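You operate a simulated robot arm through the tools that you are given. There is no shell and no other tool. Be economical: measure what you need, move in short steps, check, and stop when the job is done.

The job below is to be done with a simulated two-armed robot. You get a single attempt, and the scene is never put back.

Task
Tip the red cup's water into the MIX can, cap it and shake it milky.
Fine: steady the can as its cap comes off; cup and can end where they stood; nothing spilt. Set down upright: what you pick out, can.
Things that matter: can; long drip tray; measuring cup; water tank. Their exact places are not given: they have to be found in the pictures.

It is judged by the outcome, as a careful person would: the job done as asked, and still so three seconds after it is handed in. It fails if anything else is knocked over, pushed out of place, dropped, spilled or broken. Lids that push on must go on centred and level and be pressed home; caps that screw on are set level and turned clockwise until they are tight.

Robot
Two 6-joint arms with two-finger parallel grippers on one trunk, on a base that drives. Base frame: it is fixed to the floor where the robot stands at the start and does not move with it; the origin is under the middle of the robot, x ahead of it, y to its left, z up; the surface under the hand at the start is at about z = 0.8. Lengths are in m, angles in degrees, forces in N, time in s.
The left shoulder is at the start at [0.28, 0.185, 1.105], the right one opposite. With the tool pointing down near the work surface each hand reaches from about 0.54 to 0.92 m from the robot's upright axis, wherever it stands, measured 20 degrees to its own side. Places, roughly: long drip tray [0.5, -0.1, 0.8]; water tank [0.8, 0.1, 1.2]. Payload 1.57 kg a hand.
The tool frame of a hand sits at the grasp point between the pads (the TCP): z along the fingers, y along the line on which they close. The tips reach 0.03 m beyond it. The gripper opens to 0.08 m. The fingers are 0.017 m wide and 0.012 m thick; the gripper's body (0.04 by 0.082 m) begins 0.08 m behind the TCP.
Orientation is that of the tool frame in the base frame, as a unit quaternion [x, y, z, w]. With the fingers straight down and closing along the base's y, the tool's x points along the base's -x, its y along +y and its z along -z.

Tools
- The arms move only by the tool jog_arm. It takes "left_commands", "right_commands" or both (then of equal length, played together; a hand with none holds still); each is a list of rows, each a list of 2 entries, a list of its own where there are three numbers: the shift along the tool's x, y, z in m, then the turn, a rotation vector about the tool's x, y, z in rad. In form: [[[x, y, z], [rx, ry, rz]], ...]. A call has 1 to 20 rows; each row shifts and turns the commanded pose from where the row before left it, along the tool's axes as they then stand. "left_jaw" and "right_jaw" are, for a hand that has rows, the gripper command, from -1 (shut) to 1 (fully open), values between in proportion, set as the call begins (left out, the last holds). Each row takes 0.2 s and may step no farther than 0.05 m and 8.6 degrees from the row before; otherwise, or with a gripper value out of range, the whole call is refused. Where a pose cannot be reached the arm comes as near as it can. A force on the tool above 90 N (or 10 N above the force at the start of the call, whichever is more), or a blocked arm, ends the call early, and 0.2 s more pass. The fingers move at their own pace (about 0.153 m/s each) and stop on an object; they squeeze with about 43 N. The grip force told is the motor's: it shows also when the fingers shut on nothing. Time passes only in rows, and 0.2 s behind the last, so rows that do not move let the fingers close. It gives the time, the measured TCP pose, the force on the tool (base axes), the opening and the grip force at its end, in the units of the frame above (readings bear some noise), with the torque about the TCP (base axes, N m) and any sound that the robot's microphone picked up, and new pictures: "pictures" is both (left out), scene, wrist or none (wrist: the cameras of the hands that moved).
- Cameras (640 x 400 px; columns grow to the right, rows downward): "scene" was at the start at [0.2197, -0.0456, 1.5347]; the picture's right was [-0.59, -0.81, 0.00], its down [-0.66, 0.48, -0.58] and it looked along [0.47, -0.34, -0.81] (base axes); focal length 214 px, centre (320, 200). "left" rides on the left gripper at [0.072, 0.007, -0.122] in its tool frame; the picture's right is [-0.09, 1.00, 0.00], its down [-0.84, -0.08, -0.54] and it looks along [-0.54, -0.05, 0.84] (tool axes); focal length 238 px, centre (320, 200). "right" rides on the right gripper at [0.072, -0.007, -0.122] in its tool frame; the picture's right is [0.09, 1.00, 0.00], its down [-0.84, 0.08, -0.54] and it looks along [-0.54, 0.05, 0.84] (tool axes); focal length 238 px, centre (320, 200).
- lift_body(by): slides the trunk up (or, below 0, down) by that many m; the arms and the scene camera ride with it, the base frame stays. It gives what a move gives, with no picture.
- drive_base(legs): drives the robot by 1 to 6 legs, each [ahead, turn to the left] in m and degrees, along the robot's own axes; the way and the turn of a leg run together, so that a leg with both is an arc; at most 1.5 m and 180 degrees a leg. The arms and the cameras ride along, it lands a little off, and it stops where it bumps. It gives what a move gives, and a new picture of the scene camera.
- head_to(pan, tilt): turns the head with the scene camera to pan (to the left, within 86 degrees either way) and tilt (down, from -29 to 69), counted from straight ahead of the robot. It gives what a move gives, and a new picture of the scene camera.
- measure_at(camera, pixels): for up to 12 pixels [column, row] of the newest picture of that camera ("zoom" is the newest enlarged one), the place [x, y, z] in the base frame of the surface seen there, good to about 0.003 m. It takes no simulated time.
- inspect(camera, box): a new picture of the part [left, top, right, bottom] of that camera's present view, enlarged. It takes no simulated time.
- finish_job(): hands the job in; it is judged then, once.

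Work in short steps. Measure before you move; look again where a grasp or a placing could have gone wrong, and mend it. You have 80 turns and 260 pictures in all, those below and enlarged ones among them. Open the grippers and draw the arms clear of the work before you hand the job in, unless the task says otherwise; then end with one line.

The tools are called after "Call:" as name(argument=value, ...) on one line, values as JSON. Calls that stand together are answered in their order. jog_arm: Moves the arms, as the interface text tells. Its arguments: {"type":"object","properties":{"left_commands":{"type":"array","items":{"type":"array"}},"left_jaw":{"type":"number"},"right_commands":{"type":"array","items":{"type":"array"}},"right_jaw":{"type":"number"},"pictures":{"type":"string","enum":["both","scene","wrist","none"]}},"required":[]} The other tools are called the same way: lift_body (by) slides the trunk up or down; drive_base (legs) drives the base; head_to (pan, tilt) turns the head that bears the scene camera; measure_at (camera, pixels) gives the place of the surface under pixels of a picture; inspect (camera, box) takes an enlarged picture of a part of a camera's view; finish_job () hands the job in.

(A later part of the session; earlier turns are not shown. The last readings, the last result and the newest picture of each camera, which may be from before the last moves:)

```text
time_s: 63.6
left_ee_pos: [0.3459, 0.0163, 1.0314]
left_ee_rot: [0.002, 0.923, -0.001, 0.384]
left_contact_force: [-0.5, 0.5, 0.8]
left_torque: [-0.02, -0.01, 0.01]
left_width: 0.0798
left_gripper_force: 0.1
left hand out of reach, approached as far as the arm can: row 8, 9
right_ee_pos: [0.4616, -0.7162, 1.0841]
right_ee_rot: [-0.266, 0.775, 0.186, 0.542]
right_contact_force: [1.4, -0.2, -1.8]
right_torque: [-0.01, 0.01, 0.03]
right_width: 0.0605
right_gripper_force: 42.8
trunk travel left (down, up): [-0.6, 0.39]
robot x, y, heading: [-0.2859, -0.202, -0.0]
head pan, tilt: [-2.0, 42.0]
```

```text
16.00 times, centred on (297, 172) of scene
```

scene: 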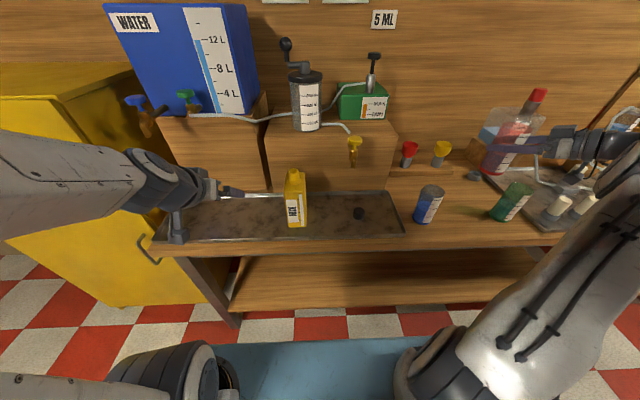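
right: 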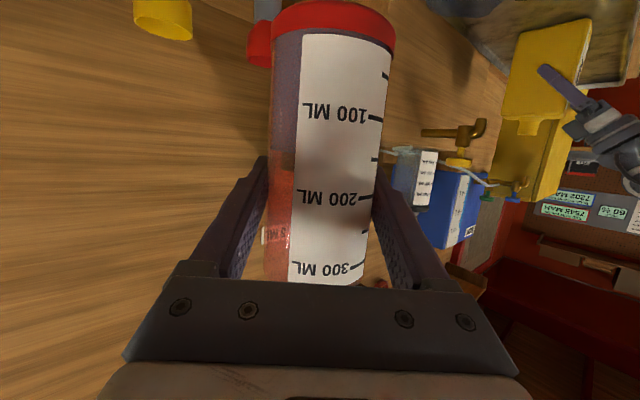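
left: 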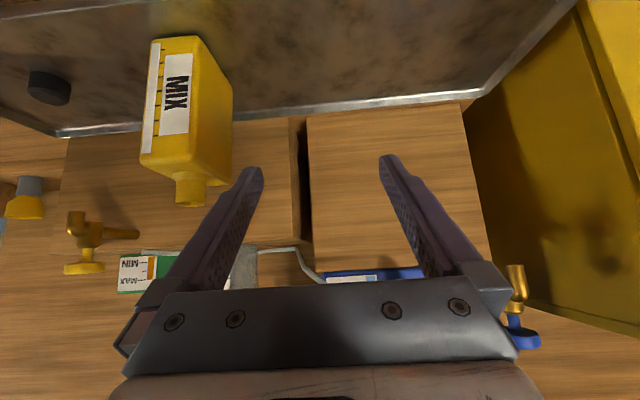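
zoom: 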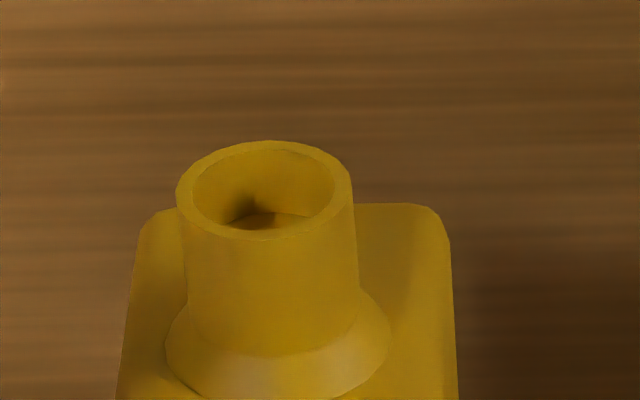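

Call:
measure_at(camera="zoom", pixels=[[185, 190], [343, 190], [260, 146], [270, 232], [265, 180], [188, 195], [340, 185], [270, 250], [250, 147], [300, 150]])

```text
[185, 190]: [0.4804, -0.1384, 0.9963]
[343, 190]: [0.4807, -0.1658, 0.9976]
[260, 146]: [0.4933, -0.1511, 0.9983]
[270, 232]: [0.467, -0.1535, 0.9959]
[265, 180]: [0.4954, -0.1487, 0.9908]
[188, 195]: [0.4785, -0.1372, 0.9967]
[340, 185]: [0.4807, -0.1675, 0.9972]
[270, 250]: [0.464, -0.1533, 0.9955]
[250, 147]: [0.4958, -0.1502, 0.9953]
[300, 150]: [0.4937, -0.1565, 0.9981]
```

Neck: centre ≈ (0.480,-0.151), rim z 0.997, inner radius ≈ 12 mm. Carry the cup level, with gentle ramps, to a staging point near (0.479,-0.32,1.10).

Call:
jog_arm(right_commands=[[[-0.0026, 0.0076, 0.006], [0, 0, 0]], [[-0.0052, 0.0152, 0.012], [0, 0, 0]], [[-0.0078, 0.0228, 0.0179], [0, 0, 0]], [[-0.0078, 0.0228, 0.0179], [0, 0, 0]], [[-0.0078, 0.0228, 0.0179], [0, 0, 0]], [[-0.0078, 0.0228, 0.0179], [0, 0, 0]], [[-0.0078, 0.0228, 0.0179], [0, 0, 0]], [[-0.0078, 0.0228, 0.0179], [0, 0, 0]], [[-0.0078, 0.0228, 0.0179], [0, 0, 0]], [[-0.0078, 0.0228, 0.0179], [0, 0, 0]], [[-0.0078, 0.0228, 0.0179], [0, 0, 0]], [[-0.0078, 0.0228, 0.0179], [0, 0, 0]], [[-0.0078, 0.0228, 0.0179], [0, 0, 0]], [[-0.0052, 0.0152, 0.012], [0, 0, 0]], [[-0.0026, 0.0076, 0.006], [0, 0, 0]], [[0, 0, 0], [0, 0, 0]]])

Call:
inspect(camera="scene", box=[270, 90, 430, 210])

```text
time_s: 67.0
left_ee_pos: [0.346, 0.0124, 1.0284]
left_ee_rot: [0.002, 0.924, -0.001, 0.383]
left_contact_force: [0.7, 0.5, 0.5]
left_torque: [0.0, 0.01, 0.01]
left_width: 0.0802
left_gripper_force: 0.1
right_ee_pos: [0.4782, -0.3265, 1.0999]
right_ee_rot: [-0.265, 0.775, 0.185, 0.543]
right_contact_force: [-13.0, -5.2, -3.1]
right_torque: [-0.44, 1.18, -0.15]
right_width: 0.06
right_gripper_force: 42.9
trunk travel left (down, up): [-0.6, 0.39]
robot x, y, heading: [-0.2829, -0.2049, -0.4]
head pan, tilt: [-2.0, 42.0]
```

scene: 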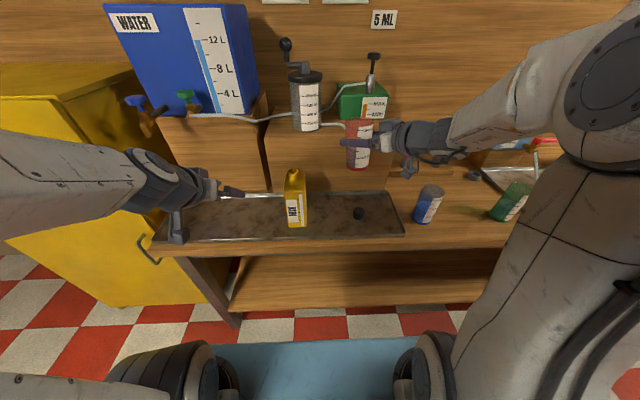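
right: 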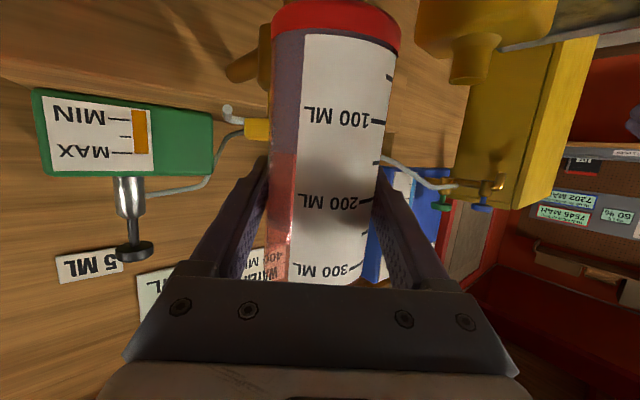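

```text
3.33 times, centred on (350, 150) of scene
```

zoom: 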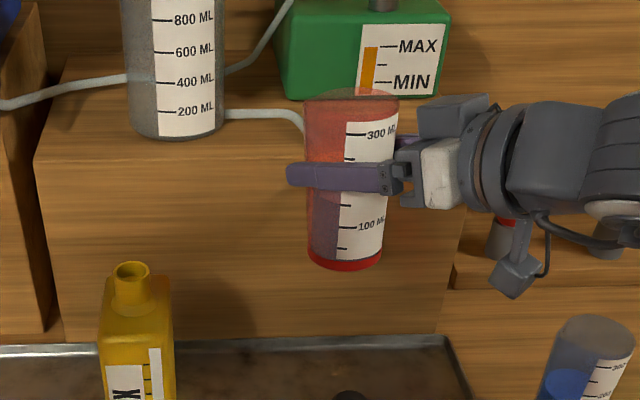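

Force of 13 N on the hand: it is touching something (tap or pipe behind the cup). I withdraw 4 cm toward −x at once and look.

Call:
jog_arm(right_commands=[[[0.0027, 0.0062, -0.0074], [0, 0, 0]], [[0.0054, 0.0123, -0.0148], [0, 0, 0]], [[0.0027, 0.0062, -0.0074], [0, 0, 0]], [[0, 0, 0], [0, 0, 0]]])

Call:
inspect(camera="scene", box=[270, 90, 430, 210])

```text
time_s: 68.0
left_ee_pos: [0.347, 0.0137, 1.0297]
left_ee_rot: [0.002, 0.924, 0.0, 0.383]
left_contact_force: [0.1, 0.2, 0.4]
left_torque: [0.02, 0.0, 0.0]
left_width: 0.0798
left_gripper_force: 0.1
right_ee_pos: [0.4387, -0.3267, 1.0976]
right_ee_rot: [-0.266, 0.775, 0.185, 0.543]
right_contact_force: [-1.4, -0.6, -2.6]
right_torque: [0.03, 0.05, 0.0]
right_width: 0.0599
right_gripper_force: 42.9
trunk travel left (down, up): [-0.6, 0.39]
robot x, y, heading: [-0.2818, -0.203, -0.2]
head pan, tilt: [-2.0, 42.0]
```

scene: 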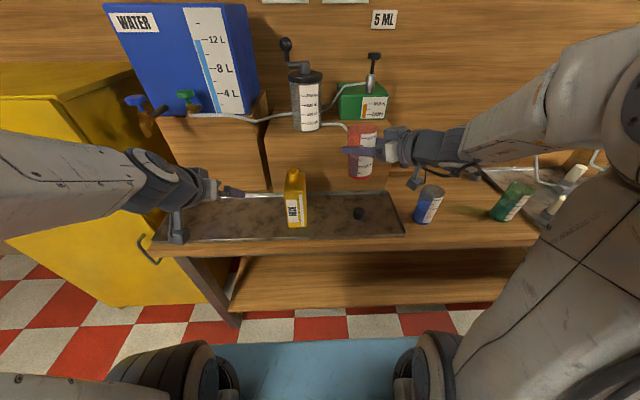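
right: 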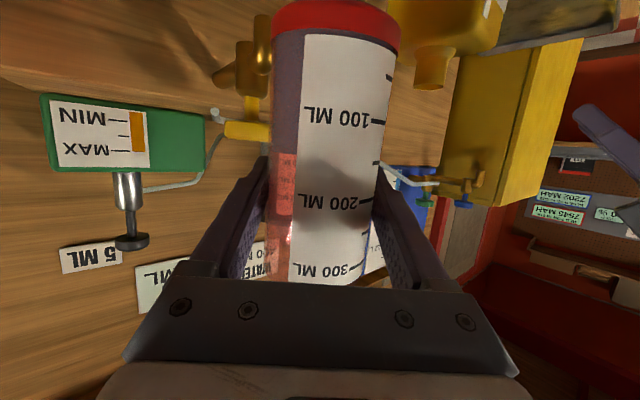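

```text
3.33 times, centred on (350, 150) of scene
```

zoom: 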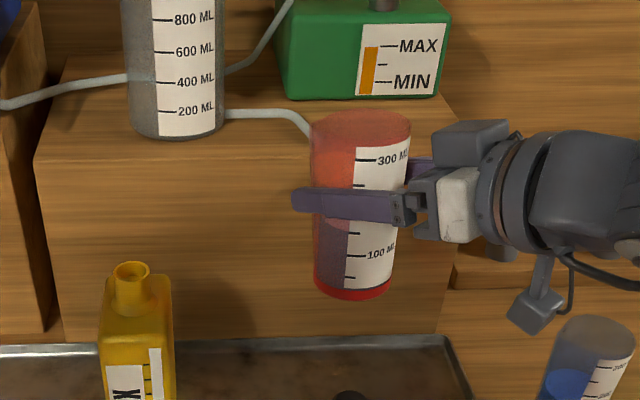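

Contact gone; cup still level in the grip. I measure the tap and pipe end that lie beyond the cup.

Call:
measure_at(camera="right", pixels=[[240, 130], [235, 75], [262, 40], [214, 112], [225, 132], [432, 75], [455, 20], [430, 45], [385, 170], [440, 185]])

Call:
measure_at(camera="scene", pixels=[[345, 124], [335, 122], [318, 105], [294, 172], [300, 172]])

```text
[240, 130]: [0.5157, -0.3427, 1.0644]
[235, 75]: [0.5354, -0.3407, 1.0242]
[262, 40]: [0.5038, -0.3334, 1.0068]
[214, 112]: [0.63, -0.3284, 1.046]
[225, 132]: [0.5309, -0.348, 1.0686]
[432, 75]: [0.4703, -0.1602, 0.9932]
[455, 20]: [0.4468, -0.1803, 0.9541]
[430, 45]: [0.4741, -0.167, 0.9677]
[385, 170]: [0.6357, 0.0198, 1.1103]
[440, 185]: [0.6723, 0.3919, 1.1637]
```

```text
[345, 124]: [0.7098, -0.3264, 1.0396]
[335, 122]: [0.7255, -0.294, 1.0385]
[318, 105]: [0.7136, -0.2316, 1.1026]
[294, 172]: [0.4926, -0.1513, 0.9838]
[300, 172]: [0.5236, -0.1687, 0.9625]
```

The obstacle is the fixed yellow tap at (0.50–0.54,-0.34,1.0–1.07); I stay clear of it. Next: go to (0.479,-0.235,1.10) beside the neck, and pre-tilt the cup 40° toward +y (water is still well below the lip).

Call:
jog_arm(right_commands=[[[-0.0035, 0.0048, 0.0081], [0, 0, 0]], [[-0.007, 0.0095, 0.0162], [0, 0, 0]], [[-0.007, 0.0095, 0.0162], [0, 0, 0]], [[-0.007, 0.0095, 0.0162], [0, 0, 0]], [[-0.007, 0.0095, 0.0162], [0, 0, 0]], [[-0.0035, 0.0048, 0.0081], [0, 0, 0]], [[0, 0, 0], [0, 0, 0]]], pictures="none")

Call:
jog_arm(right_commands=[[[0, 0, 0], [0.0118, 0.0269, -0.0324]], [[0, 0, 0], [0.0236, 0.0538, -0.0647]], [[0, 0, 0], [0.0236, 0.0538, -0.0647]], [[0, 0, 0], [0.0236, 0.0538, -0.0647]], [[0, 0, 0], [0.0236, 0.0538, -0.0647]], [[0, 0, 0], [0.0236, 0.0538, -0.0647]], [[0, 0, 0], [0.0236, 0.0538, -0.0647]], [[0, 0, 0], [0.0236, 0.0538, -0.0647]], [[0, 0, 0], [0.0118, 0.0269, -0.0324]], [[0, 0, 0], [0, 0, 0]]])

Call:
inspect(camera="scene", box=[270, 90, 390, 190])

```text
time_s: 69.6
left_ee_pos: [0.3465, 0.0138, 1.0297]
left_ee_rot: [0.002, 0.923, -0.001, 0.384]
left_contact_force: [0.1, -0.2, -0.1]
left_torque: [-0.02, 0.03, -0.02]
left_width: 0.0799
left_gripper_force: 0.0
right_ee_pos: [0.4797, -0.2335, 1.1029]
right_ee_rot: [-0.266, 0.775, 0.186, 0.543]
right_contact_force: [-0.5, -0.2, -1.9]
right_torque: [0.01, -0.03, -0.01]
right_width: 0.0597
right_gripper_force: 43.1
trunk travel left (down, up): [-0.6, 0.39]
robot x, y, heading: [-0.2852, -0.2038, -0.4]
head pan, tilt: [-2.0, 42.0]
```

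```text
time_s: 71.8
left_ee_pos: [0.3472, 0.0144, 1.0295]
left_ee_rot: [0.002, 0.924, -0.001, 0.383]
left_contact_force: [0.3, 0.4, 0.3]
left_torque: [0.04, 0.01, 0.0]
left_width: 0.0801
left_gripper_force: 0.0
right_ee_pos: [0.4795, -0.2343, 1.1039]
right_ee_rot: [-0.435, 0.792, -0.092, 0.419]
right_contact_force: [0.3, -0.7, -2.3]
right_torque: [0.03, -0.04, 0.05]
right_width: 0.0597
right_gripper_force: 43.4
trunk travel left (down, up): [-0.6, 0.39]
robot x, y, heading: [-0.2806, -0.1988, 0.0]
head pan, tilt: [-2.0, 42.0]
```

scene: 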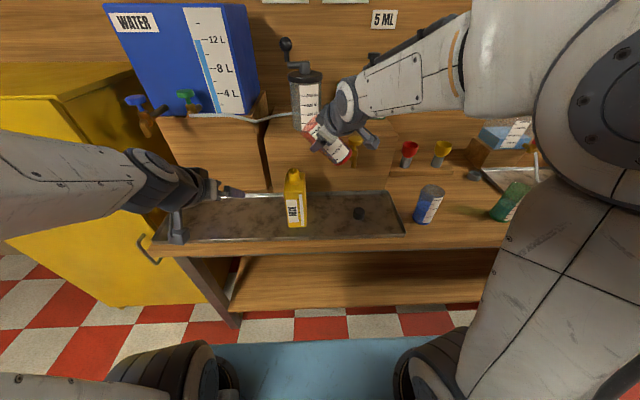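
right: 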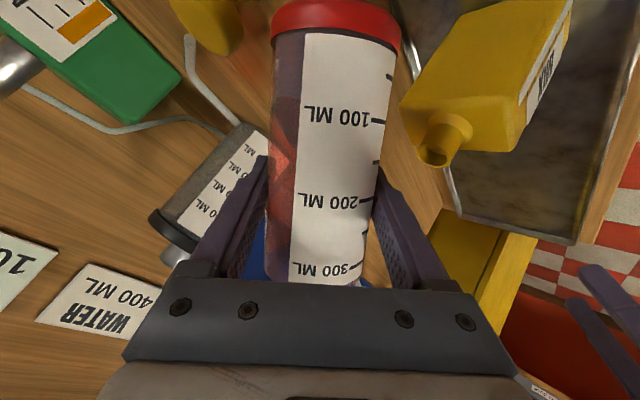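

```text
4.00 times, centred on (330, 140) of scene
```

zoom: 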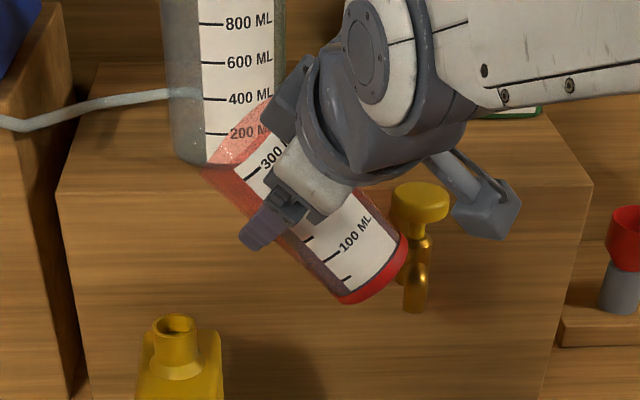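

Tilted 40° freely. I zoom on the lip to find the spout tip.

Call:
inspect(camera="scene", box=[290, 110, 340, 150])

```text
10.00 times, centred on (315, 130) of scene
```

zoom: 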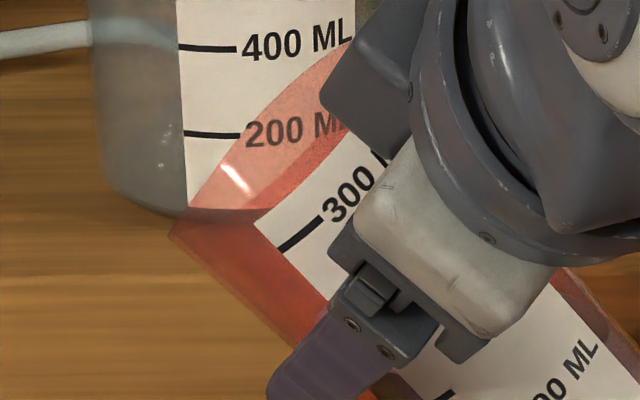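

Call:
measure_at(camera="zoom", pixels=[[174, 237], [180, 238], [190, 230], [200, 245], [215, 225], [260, 160], [230, 270], [300, 200], [285, 245], [180, 228]])

```text
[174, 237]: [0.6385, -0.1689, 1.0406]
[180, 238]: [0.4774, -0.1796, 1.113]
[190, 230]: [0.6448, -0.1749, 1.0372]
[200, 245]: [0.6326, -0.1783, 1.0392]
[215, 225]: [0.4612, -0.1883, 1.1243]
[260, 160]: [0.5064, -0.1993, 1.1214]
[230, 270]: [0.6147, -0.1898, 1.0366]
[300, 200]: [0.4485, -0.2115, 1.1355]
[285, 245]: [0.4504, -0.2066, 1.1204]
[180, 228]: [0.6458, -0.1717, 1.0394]
```

Spout tip found at about (0.477,-0.178,1.113) – i.e. 38 mm radially, 43 mm axially from the TCP. I tilt to 48° and lower until the tip is ~2 cm above the neck, then check.

Call:
jog_arm(right_commands=[[[0, 0, 0], [0.0189, 0.043, -0.0517]], [[0, 0, 0], [0.0189, 0.043, -0.0517]], [[0.006, 0.0134, 0.0142], [0, 0, 0]], [[0.006, 0.0134, 0.0142], [0, 0, 0]], [[0.006, 0.0134, 0.0142], [0, 0, 0]], [[0.006, 0.0134, 0.0142], [0, 0, 0]], [[0, 0, 0], [0, 0, 0]]], pictures="scene")

Call:
inspect(camera="scene", box=[280, 140, 330, 180])

```text
time_s: 73.4
left_ee_pos: [0.3454, 0.0136, 1.0282]
left_ee_rot: [0.001, 0.923, 0.0, 0.384]
left_contact_force: [0.4, 0.4, -0.2]
left_torque: [-0.02, 0.02, -0.02]
left_width: 0.0801
left_gripper_force: 0.1
right_ee_pos: [0.4822, -0.2177, 1.0231]
right_ee_rot: [-0.464, 0.784, -0.145, 0.386]
right_contact_force: [0.5, -0.4, -1.9]
right_torque: [0.01, -0.02, 0.01]
right_width: 0.0598
right_gripper_force: 42.4
trunk travel left (down, up): [-0.6, 0.39]
robot x, y, heading: [-0.2876, -0.2018, -0.2]
head pan, tilt: [-2.0, 42.0]
```

scene: 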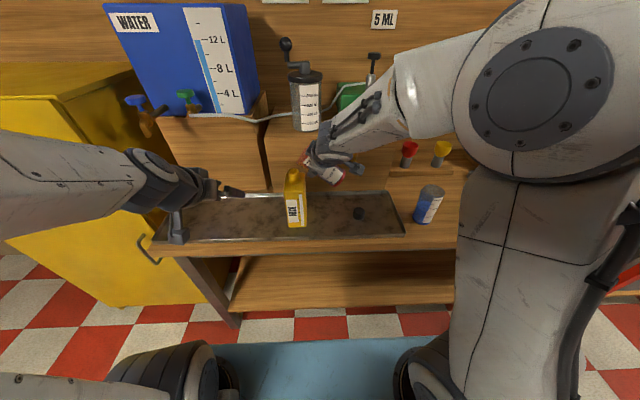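

```text
10.00 times, centred on (305, 160) of scene
```

zoom: 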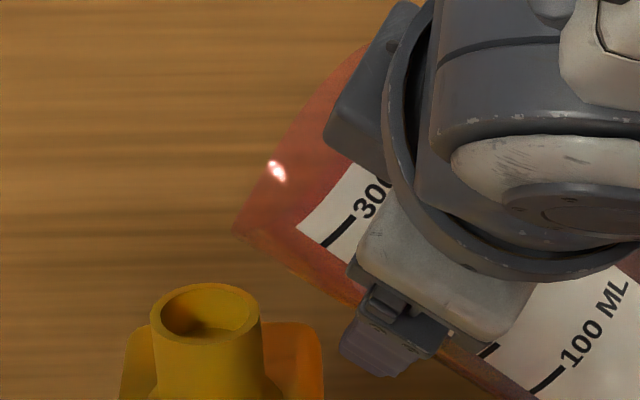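

Call:
measure_at(camera="zoom", pixels=[[241, 232], [246, 233], [250, 225], [155, 318], [252, 312], [205, 286], [208, 340], [270, 205], [262, 240]])

```text
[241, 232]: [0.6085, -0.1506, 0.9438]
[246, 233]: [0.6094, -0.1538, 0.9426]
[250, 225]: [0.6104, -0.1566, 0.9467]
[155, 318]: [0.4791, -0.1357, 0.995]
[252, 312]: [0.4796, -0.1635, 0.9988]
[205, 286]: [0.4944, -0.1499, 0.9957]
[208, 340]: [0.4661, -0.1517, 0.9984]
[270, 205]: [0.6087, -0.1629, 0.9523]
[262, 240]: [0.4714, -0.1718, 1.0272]
```

Tip ≈ (0.480,-0.160,1.022), neck centre ≈ (0.480,-0.150,0.997). I bring the tip to ~7 mm above the rim, 6 mm short of centre, and start tipping slowly about the fixed tip to 60°.

Call:
jog_arm(right_commands=[[[0.0027, 0.0065, 0.0064], [0, 0, 0]], [[0.0027, 0.0064, 0.0063], [0, 0, 0]], [[-0.0006, -0.00073, -0.00083], [0.0059, 0.01344, -0.01617]], [[-0.0006, -0.00073, -0.00083], [0.0059, 0.01344, -0.01617]], [[-0.0006, -0.00073, -0.00083], [0.0059, 0.01344, -0.01617]], [[-0.0006, -0.00073, -0.00083], [0.0059, 0.01344, -0.01617]], [[-0.0006, -0.00073, -0.00083], [0.0059, 0.01344, -0.01617]], [[-0.0006, -0.00073, -0.00083], [0.0059, 0.01344, -0.01617]], [[-0.0006, -0.00073, -0.00083], [0.0059, 0.01344, -0.01617]]], pictures="scene")

Call:
inspect(camera="scene", box=[280, 145, 340, 190])

```text
time_s: 75.4
left_ee_pos: [0.3474, 0.0151, 1.0292]
left_ee_rot: [0.002, 0.924, -0.001, 0.383]
left_contact_force: [-0.6, -0.7, -0.1]
left_torque: [0.01, -0.01, -0.01]
left_width: 0.08
left_gripper_force: 0.1
right_ee_pos: [0.4824, -0.2126, 1.0126]
right_ee_rot: [-0.492, 0.771, -0.205, 0.35]
right_contact_force: [0.2, -0.9, -3.2]
right_torque: [0.01, -0.02, 0.03]
right_width: 0.0597
right_gripper_force: 43.2
trunk travel left (down, up): [-0.6, 0.39]
robot x, y, heading: [-0.2896, -0.2039, -0.1]
head pan, tilt: [-2.0, 42.0]
```

scene: 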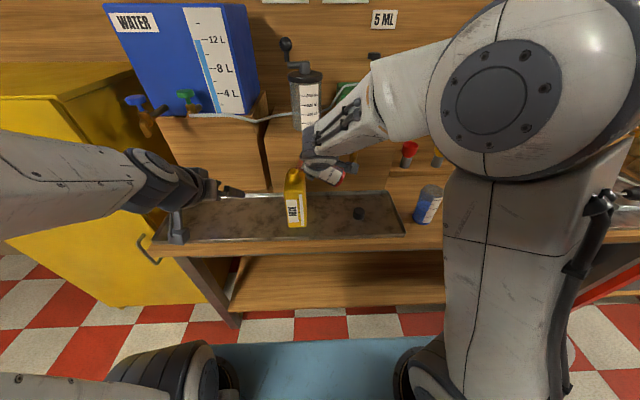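

```text
8.89 times, centred on (310, 168) of scene
```

zoom: 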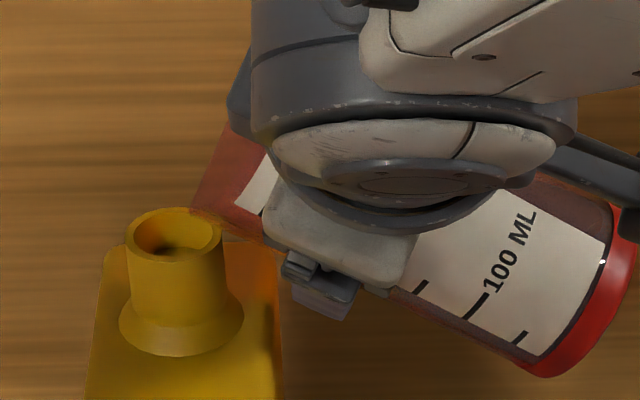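

The tip is over the inside of the neck (zoom (195,208), neck centre (174,232)). Continue tipping about the fixed tip.

Call:
jog_arm(right_commands=[[[-0.0006, -0.00073, -0.00083], [0.0059, 0.01344, -0.01617]], [[-0.0006, -0.00073, -0.00083], [0.0059, 0.01344, -0.01617]], [[-0.0006, -0.00073, -0.00083], [0.0059, 0.01344, -0.01617]], [[-0.0006, -0.00073, -0.00083], [0.0059, 0.01344, -0.01617]], [[-0.0006, -0.00073, -0.00083], [0.0059, 0.01344, -0.01617]], [[-0.0006, -0.00073, -0.00083], [0.0059, 0.01344, -0.01617]]], pictures="scene")

Call:
inspect(camera="scene", box=[280, 145, 340, 190])

```text
time_s: 76.8
left_ee_pos: [0.3468, 0.0135, 1.0294]
left_ee_rot: [0.002, 0.923, -0.001, 0.384]
left_contact_force: [0.8, -0.3, -0.6]
left_torque: [-0.01, 0.01, 0.03]
left_width: 0.0797
left_gripper_force: 0.1
right_ee_pos: [0.4833, -0.2129, 1.0199]
right_ee_rot: [-0.513, 0.756, -0.257, 0.317]
right_contact_force: [0.3, 0.1, -2.0]
right_torque: [0.05, 0.01, 0.03]
right_width: 0.0599
right_gripper_force: 43.3
trunk travel left (down, up): [-0.6, 0.39]
robot x, y, heading: [-0.2809, -0.2009, -0.5]
head pan, tilt: [-2.0, 42.0]
```

scene: 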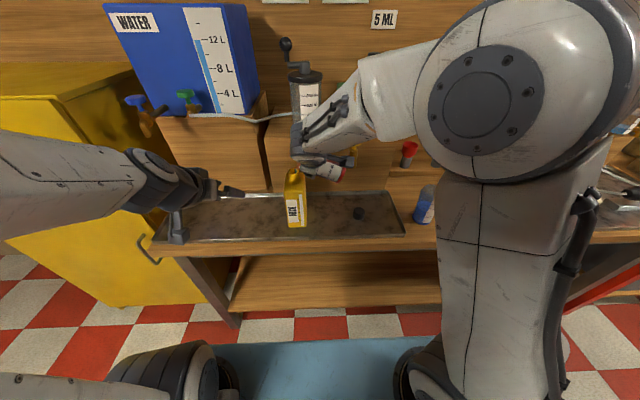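

```text
8.89 times, centred on (310, 168) of scene
```

zoom: 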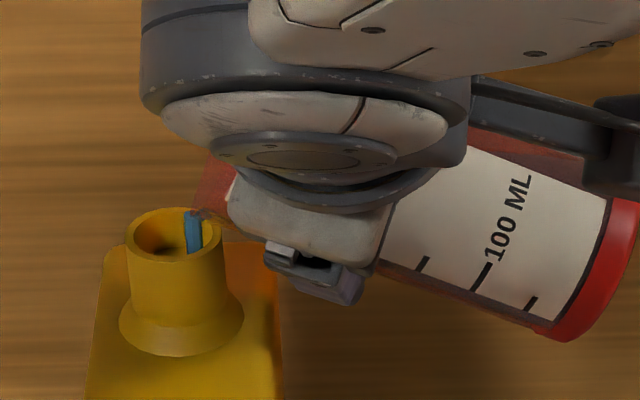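

The water stream falls inside the neck (zoom (192,232)), a little right of centre. I shift 3 mm to +y and go on slowly.

Call:
jog_arm(right_commands=[[[-0.0034, 0.0003, -0.001], [0.0059, 0.01344, -0.01617]], [[-0.0006, -0.00073, -0.00083], [0.0059, 0.01344, -0.01617]], [[-0.0006, -0.00073, -0.00083], [0.0059, 0.01344, -0.01617]], [[-0.0006, -0.00073, -0.00083], [0.0059, 0.01344, -0.01617]], [[-0.0006, -0.00073, -0.00083], [0.0059, 0.01344, -0.01617]], [[-0.0006, -0.00073, -0.00083], [0.0059, 0.01344, -0.01617]], [[-0.0006, -0.00073, -0.00083], [0.0059, 0.01344, -0.01617]], [[-0.0006, -0.00073, -0.00083], [0.0059, 0.01344, -0.01617]]], pictures="scene")

Call:
inspect(camera="scene", box=[280, 145, 340, 190])

```text
time_s: 78.6
left_ee_pos: [0.3465, 0.0138, 1.0282]
left_ee_rot: [0.002, 0.923, -0.001, 0.384]
left_contact_force: [-0.9, -0.1, 0.2]
left_torque: [0.02, 0.02, -0.03]
left_width: 0.0798
left_gripper_force: 0.1
right_ee_pos: [0.4811, -0.2046, 1.0297]
right_ee_rot: [-0.54, 0.729, -0.321, 0.271]
right_contact_force: [0.0, -0.2, -2.1]
right_torque: [0.03, -0.03, -0.01]
right_width: 0.0597
right_gripper_force: 42.5
trunk travel left (down, up): [-0.6, 0.39]
robot x, y, heading: [-0.2836, -0.2035, -0.1]
head pan, tilt: [-2.0, 42.0]
```

scene: 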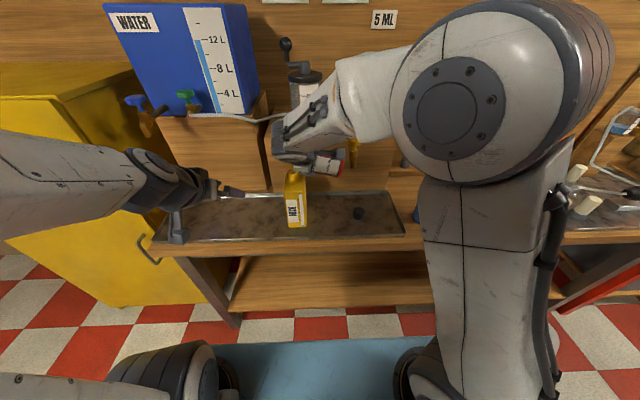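

```text
8.89 times, centred on (310, 168) of scene
```

zoom: 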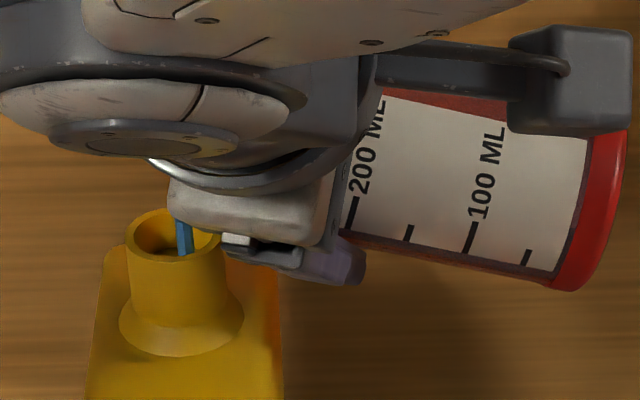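

Stream is nearly central. Continue: 12 more rows to ~89°.

Call:
jog_arm(right_commands=[[[-0.0006, -0.00073, -0.00083], [0.0059, 0.01344, -0.01617]], [[-0.0006, -0.00073, -0.00083], [0.0059, 0.01344, -0.01617]], [[-0.0006, -0.00073, -0.00083], [0.0059, 0.01344, -0.01617]], [[-0.0006, -0.00073, -0.00083], [0.0059, 0.01344, -0.01617]], [[-0.0006, -0.00073, -0.00083], [0.0059, 0.01344, -0.01617]], [[-0.0006, -0.00073, -0.00083], [0.0059, 0.01344, -0.01617]], [[-0.0006, -0.00073, -0.00083], [0.0059, 0.01344, -0.01617]], [[-0.0006, -0.00073, -0.00083], [0.0059, 0.01344, -0.01617]], [[-0.0006, -0.00073, -0.00083], [0.0059, 0.01344, -0.01617]], [[-0.0006, -0.00073, -0.00083], [0.0059, 0.01344, -0.01617]], [[-0.0006, -0.00073, -0.00083], [0.0059, 0.01344, -0.01617]], [[-0.0006, -0.00073, -0.00083], [0.0059, 0.01344, -0.01617]]], pictures="both")

Call:
inspect(camera="scene", box=[280, 145, 340, 190])

```text
time_s: 81.2
left_ee_pos: [0.3469, 0.0136, 1.03]
left_ee_rot: [0.003, 0.923, -0.001, 0.384]
left_contact_force: [-1.0, 0.6, -0.6]
left_torque: [-0.02, -0.01, 0.0]
left_width: 0.0798
left_gripper_force: 0.1
right_ee_pos: [0.4828, -0.198, 1.042]
right_ee_rot: [-0.57, 0.682, -0.414, 0.199]
right_contact_force: [0.2, 0.0, -2.1]
right_torque: [0.06, -0.03, -0.03]
right_width: 0.06
right_gripper_force: 43.2
trunk travel left (down, up): [-0.6, 0.39]
robot x, y, heading: [-0.2853, -0.2003, 0.1]
head pan, tilt: [-2.0, 42.0]
```

scene: 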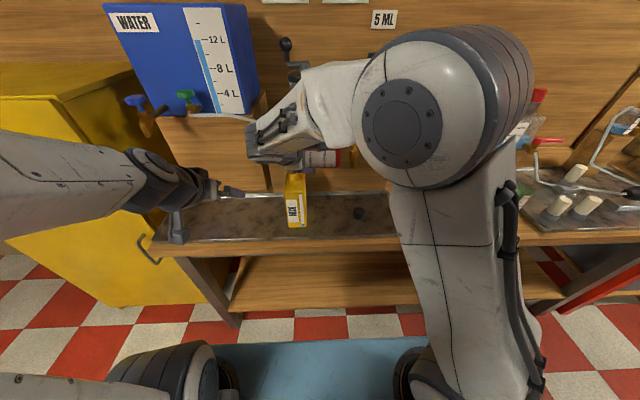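
right: 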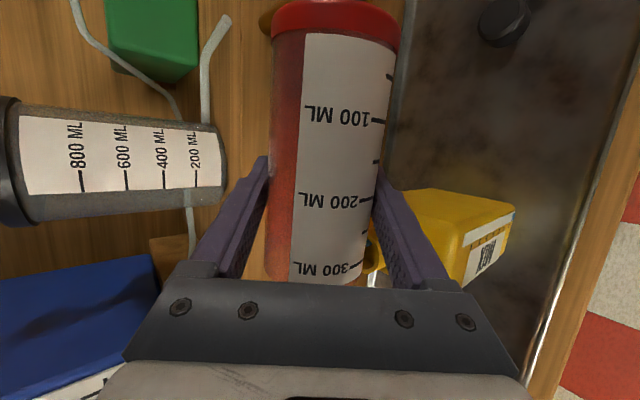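

```text
8.89 times, centred on (310, 168) of scene
```

zoom: 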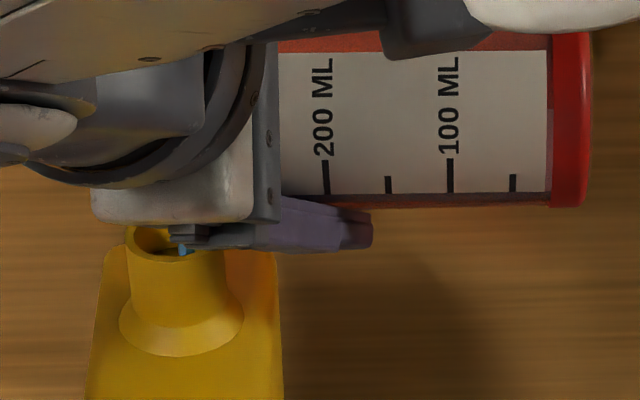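

Only a trickle is left. Tip on to ~102° and let it drain.

Call:
jog_arm(right_commands=[[[-0.0006, -0.00073, -0.00083], [0.0059, 0.01344, -0.01617]], [[-0.0006, -0.00073, -0.00083], [0.0059, 0.01344, -0.01617]], [[-0.0006, -0.00073, -0.00083], [0.0059, 0.01344, -0.01617]], [[-0.0006, -0.00073, -0.00083], [0.0059, 0.01344, -0.01617]], [[-0.0006, -0.00073, -0.00083], [0.0059, 0.01344, -0.01617]], [[-0.0006, -0.00073, -0.00083], [0.0059, 0.01344, -0.01617]], [[-0.0006, -0.00073, -0.00083], [0.0059, 0.01344, -0.01617]], [[-0.0006, -0.00073, -0.00083], [0.0059, 0.01344, -0.01617]], [[-0.0006, -0.00073, -0.00083], [0.0059, 0.01344, -0.01617]], [[-0.0006, -0.00073, -0.00083], [0.0059, 0.01344, -0.01617]], [[0, 0, 0], [0, 0, 0]], [[0, 0, 0], [0, 0, 0]], [[0, 0, 0], [0, 0, 0]], [[0, 0, 0], [0, 0, 0]], [[0, 0, 0], [0, 0, 0]], [[0, 0, 0], [0, 0, 0]]], pictures="both")

Call:
inspect(camera="scene", box=[270, 135, 350, 195])

```text
time_s: 84.6
left_ee_pos: [0.3474, 0.0145, 1.0288]
left_ee_rot: [0.003, 0.924, -0.001, 0.383]
left_contact_force: [0.0, 0.0, 0.4]
left_torque: [0.01, 0.02, 0.01]
left_width: 0.0801
left_gripper_force: 0.1
right_ee_pos: [0.4843, -0.1879, 1.0503]
right_ee_rot: [-0.588, 0.632, -0.486, 0.134]
right_contact_force: [0.5, 0.6, -0.3]
right_torque: [0.0, -0.01, 0.01]
right_width: 0.06
right_gripper_force: 42.8
trunk travel left (down, up): [-0.6, 0.39]
robot x, y, heading: [-0.2814, -0.2021, -0.2]
head pan, tilt: [-2.0, 42.0]
```

scene: 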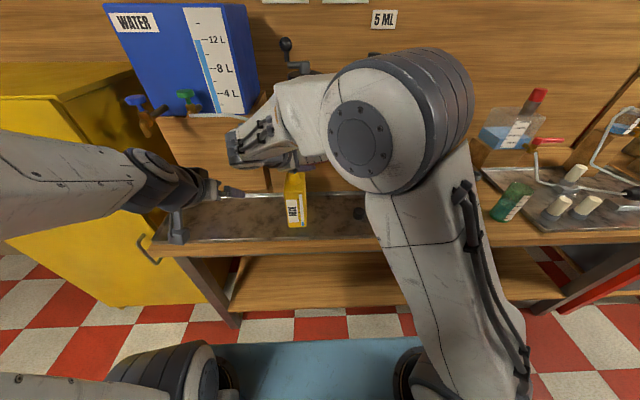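
right: 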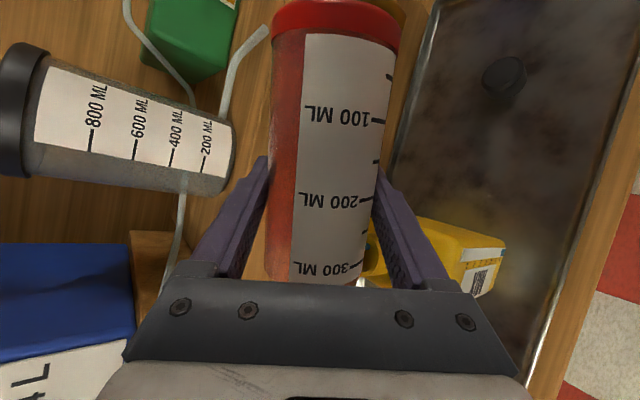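

```text
6.67 times, centred on (310, 165) of scene
```

zoom: 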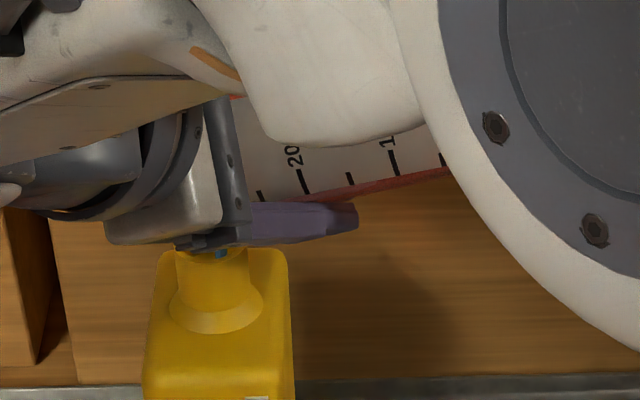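

Still a droplet trace at zoom (218,252). A bit more tilt (to ~108°) and wait.

Call:
jog_arm(right_commands=[[[-0.0006, -0.00073, -0.00083], [0.0059, 0.01344, -0.01617]], [[-0.0006, -0.00073, -0.00083], [0.0059, 0.01344, -0.01617]], [[-0.0006, -0.00073, -0.00083], [0.0059, 0.01344, -0.01617]], [[-0.0006, -0.00073, -0.00083], [0.0059, 0.01344, -0.01617]], [[-0.0006, -0.00073, -0.00083], [0.0059, 0.01344, -0.01617]], [[0, 0, 0], [0, 0, 0]], [[0, 0, 0], [0, 0, 0]], [[0, 0, 0], [0, 0, 0]], [[0, 0, 0], [0, 0, 0]], [[0, 0, 0], [0, 0, 0]], [[0, 0, 0], [0, 0, 0]], [[0, 0, 0], [0, 0, 0]], [[0, 0, 0], [0, 0, 0]], [[0, 0, 0], [0, 0, 0]], [[0, 0, 0], [0, 0, 0]]], pictures="wrist")

Call:
inspect(camera="scene", box=[280, 155, 320, 185])

```text
time_s: 87.8
left_ee_pos: [0.3467, 0.0138, 1.0296]
left_ee_rot: [0.003, 0.924, -0.001, 0.383]
left_contact_force: [0.2, 0.5, 0.1]
left_torque: [0.0, 0.01, -0.01]
left_width: 0.0801
left_gripper_force: 0.2
right_ee_pos: [0.4827, -0.1824, 1.0533]
right_ee_rot: [-0.595, 0.605, -0.519, 0.102]
right_contact_force: [-0.2, 0.1, -1.7]
right_torque: [0.04, -0.01, 0.02]
right_width: 0.0599
right_gripper_force: 43.5
trunk travel left (down, up): [-0.6, 0.39]
robot x, y, heading: [-0.2844, -0.2013, -0.2]
head pan, tilt: [-2.0, 42.0]
```

right: 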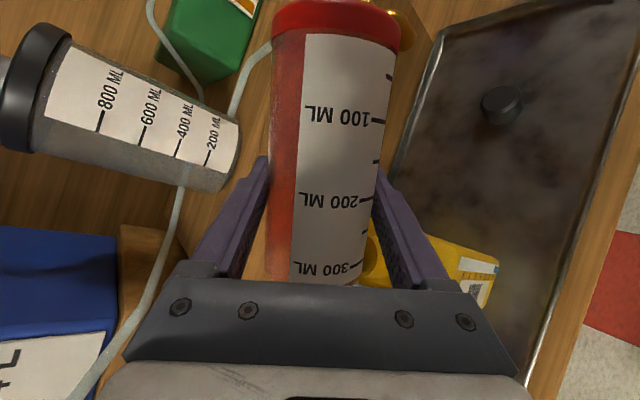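

```text
13.33 times, centred on (300, 170) of scene
```

zoom: 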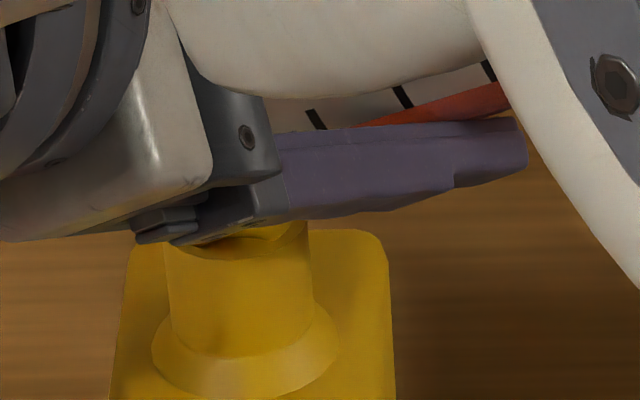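

The cup is drained. I tip back about the same tip point to ~58° and lift straight up 10 cm.

Call:
jog_arm(right_commands=[[[0.0022, 0.0031, 0.0033], [-0.0236, -0.0538, 0.0647]], [[0.0022, 0.0031, 0.0033], [-0.0236, -0.0538, 0.0647]], [[0.0022, 0.0031, 0.0033], [-0.0236, -0.0538, 0.0647]], [[0.0022, 0.0031, 0.0033], [-0.0236, -0.0538, 0.0647]], [[0.0022, 0.0031, 0.0033], [-0.0236, -0.0538, 0.0647]], [[0.0022, 0.0031, 0.0033], [-0.0236, -0.0538, 0.0647]], [[0.0022, 0.0031, 0.0033], [-0.0236, -0.0538, 0.0647]], [[0.0022, 0.0031, 0.0033], [-0.0236, -0.0538, 0.0647]], [[0.0022, 0.0031, 0.0033], [-0.0236, -0.0538, 0.0647]], [[0.0022, 0.0031, 0.0033], [-0.0236, -0.0538, 0.0647]], [[-0.008, -0.0167, -0.0168], [0, 0, 0]], [[-0.008, -0.0167, -0.0168], [0, 0, 0]], [[-0.008, -0.0167, -0.0168], [0, 0, 0]], [[-0.008, -0.0167, -0.0168], [0, 0, 0]], [[0, 0, 0], [0, 0, 0]]], pictures="scene")

Call:
inspect(camera="scene", box=[270, 100, 370, 240])

```text
time_s: 91.0
left_ee_pos: [0.3464, 0.0157, 1.0284]
left_ee_rot: [0.002, 0.924, -0.001, 0.383]
left_contact_force: [0.3, 0.2, -0.5]
left_torque: [0.0, 0.01, 0.0]
left_width: 0.0802
left_gripper_force: 0.0
right_ee_pos: [0.482, -0.2108, 1.1144]
right_ee_rot: [-0.496, 0.767, -0.216, 0.345]
right_contact_force: [1.2, 0.6, 0.6]
right_torque: [0.02, 0.01, -0.02]
right_width: 0.0599
right_gripper_force: 43.0
trunk travel left (down, up): [-0.6, 0.39]
robot x, y, heading: [-0.2864, -0.2009, -0.3]
head pan, tilt: [-2.0, 42.0]
```

scene: 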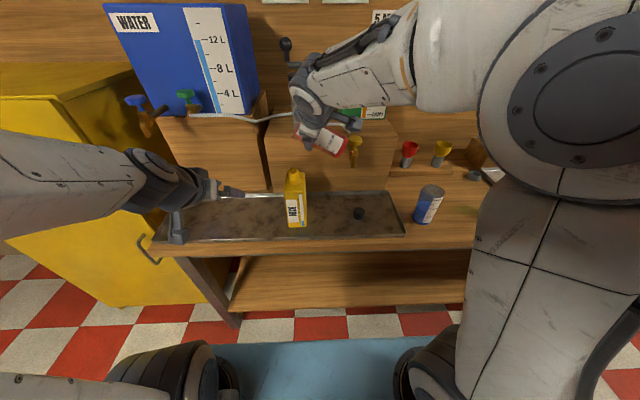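

```text
2.86 times, centred on (320, 170) of scene
```

zoom: 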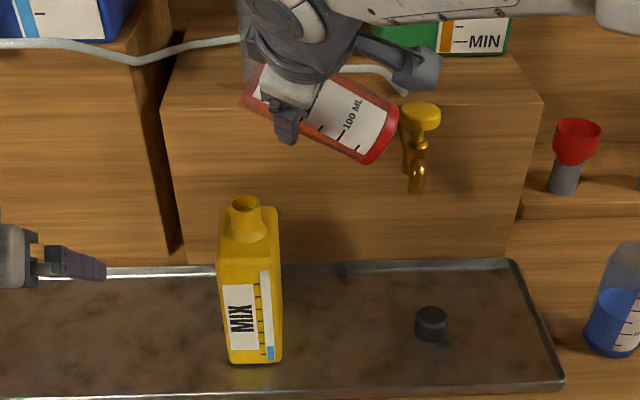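

The can's level strip now shows water and nothing spilt. I turn the cup upright and retrace the way back past the tap (keeping x ≈ 0.43).

Call:
jog_arm(right_commands=[[[0, 0, 0], [-0.0342, -0.0779, 0.0938]], [[0, 0, 0], [-0.0342, -0.0779, 0.0938]], [[0, 0, 0], [-0.0342, -0.0779, 0.0938]], [[0, 0, 0], [-0.0342, -0.0779, 0.0938]], [[0, 0, 0], [-0.0342, -0.0779, 0.0938]], [[0, 0, 0], [-0.0342, -0.0779, 0.0938]], [[0, 0, 0], [-0.0342, -0.0779, 0.0938]], [[0, 0, 0], [-0.0342, -0.0779, 0.0938]], [[0.0136, -0.0148, -0.0249], [0, 0, 0]], [[0.0136, -0.0148, -0.0249], [0, 0, 0]], [[0.0136, -0.0148, -0.0249], [0, 0, 0]], [[0.0136, -0.0148, -0.0249], [0, 0, 0]], [[0.0095, -0.0355, -0.026], [0, 0, 0]], [[0.0095, -0.0355, -0.026], [0, 0, 0]], [[0.0095, -0.0355, -0.026], [0, 0, 0]], [[0.0095, -0.0355, -0.026], [0, 0, 0]], [[0, 0, 0], [0, 0, 0]]], pictures="scene")

```text
time_s: 94.6
left_ee_pos: [0.3471, 0.0151, 1.0292]
left_ee_rot: [0.002, 0.924, -0.001, 0.383]
left_contact_force: [-1.0, -0.2, -0.4]
left_torque: [-0.01, 0.01, 0.01]
left_width: 0.0802
left_gripper_force: 0.1
right_ee_pos: [0.4309, -0.5062, 1.0959]
right_ee_rot: [-0.268, 0.774, 0.185, 0.543]
right_contact_force: [-0.6, -0.2, 0.3]
right_torque: [0.0, 0.02, 0.03]
right_width: 0.0597
right_gripper_force: 43.2
trunk travel left (down, up): [-0.6, 0.39]
robot x, y, heading: [-0.2822, -0.2039, -0.2]
head pan, tilt: [-2.0, 42.0]
```

scene: 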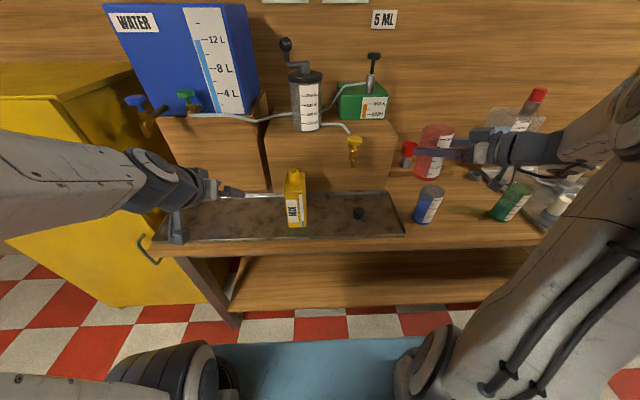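

Upright again, orientation as at pick-up. Go back over the cup's spot and descend to z ≈ 0.90.

Call:
jog_arm(right_commands=[[[0.0095, -0.0367, -0.0189], [0, 0, 0]], [[0.0095, -0.0367, -0.0189], [0, 0, 0]], [[0.0095, -0.0367, -0.0189], [0, 0, 0]], [[0.0095, -0.0367, -0.0189], [0, 0, 0]], [[0.0095, -0.0367, -0.0189], [0, 0, 0]], [[0, 0, 0], [0, 0, 0]], [[0.0346, 0, 0.0126], [0, 0, 0]], [[0.0346, 0, 0.0126], [0, 0, 0]], [[0.0346, 0, 0.0126], [0, 0, 0]], [[0.0346, 0, 0.0126], [0, 0, 0]], [[0.0346, 0, 0.0126], [0, 0, 0]], [[0, 0, 0], [0, 0, 0]]], pictures="both")

Call:
inspect(camera="scene", box=[400, 150, 560, 250])

```text
time_s: 97.2
left_ee_pos: [0.3462, 0.0144, 1.029]
left_ee_rot: [0.003, 0.924, -0.001, 0.383]
left_contact_force: [-0.2, -0.6, -1.0]
left_torque: [0.0, -0.03, -0.01]
left_width: 0.08
left_gripper_force: 0.0
right_ee_pos: [0.4612, -0.7173, 0.9013]
right_ee_rot: [-0.269, 0.774, 0.185, 0.543]
right_contact_force: [0.1, 0.1, -0.3]
right_torque: [0.02, -0.01, 0.01]
right_width: 0.06
right_gripper_force: 42.8
trunk travel left (down, up): [-0.6, 0.39]
robot x, y, heading: [-0.2848, -0.2011, -0.1]
head pan, tilt: [-2.0, 42.0]
```

scene: 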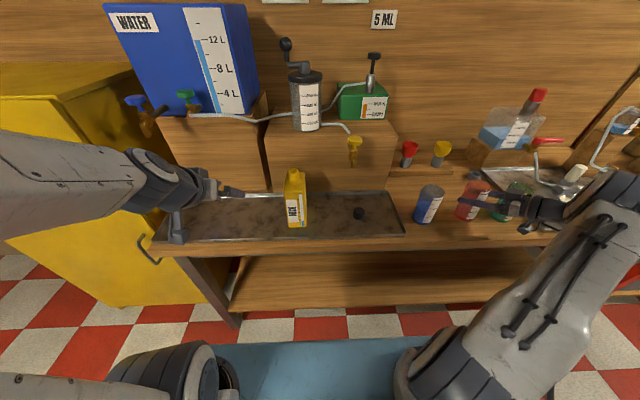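
right: 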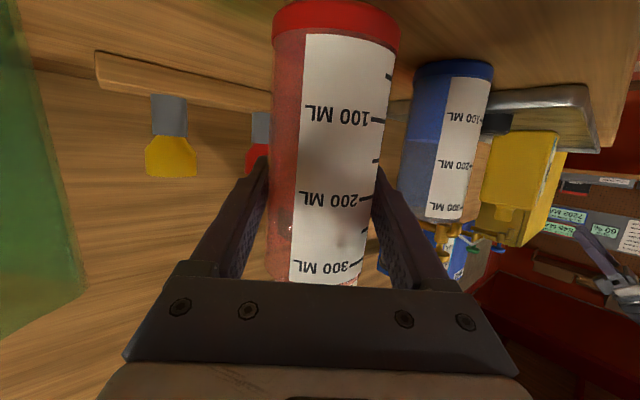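

```text
4.00 times, centred on (480, 200) of scene
```

zoom: 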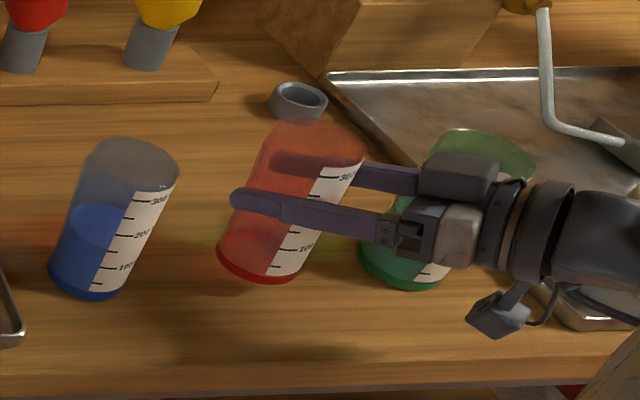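

Lower the last 18 mm gently.

Call:
jog_arm(right_commands=[[[0.007, 0.001, 0.003], [0, 0, 0]], [[0.0055, 0, 0.002], [0, 0, 0]], [[0.0025, 0, 0.0009], [0, 0, 0]], [[0.0012, 0, 0.0005], [0, 0, 0]], [[0, 0, 0], [0, 0, 0]]], pictures="none")

```text
time_s: 98.4
left_ee_pos: [0.3467, 0.0153, 1.0295]
left_ee_rot: [0.002, 0.923, 0.0, 0.384]
left_contact_force: [-0.9, 0.1, -0.3]
left_torque: [-0.01, -0.04, 0.02]
left_width: 0.08
left_gripper_force: 0.1
right_ee_pos: [0.4605, -0.7158, 0.8858]
right_ee_rot: [-0.267, 0.774, 0.184, 0.543]
right_contact_force: [-0.5, 0.7, 5.1]
right_torque: [0.09, -0.03, -0.01]
right_width: 0.0601
right_gripper_force: 43.1
trunk travel left (down, up): [-0.6, 0.39]
robot x, y, heading: [-0.279, -0.1991, -0.3]
head pan, tilt: [-2.0, 42.0]
```

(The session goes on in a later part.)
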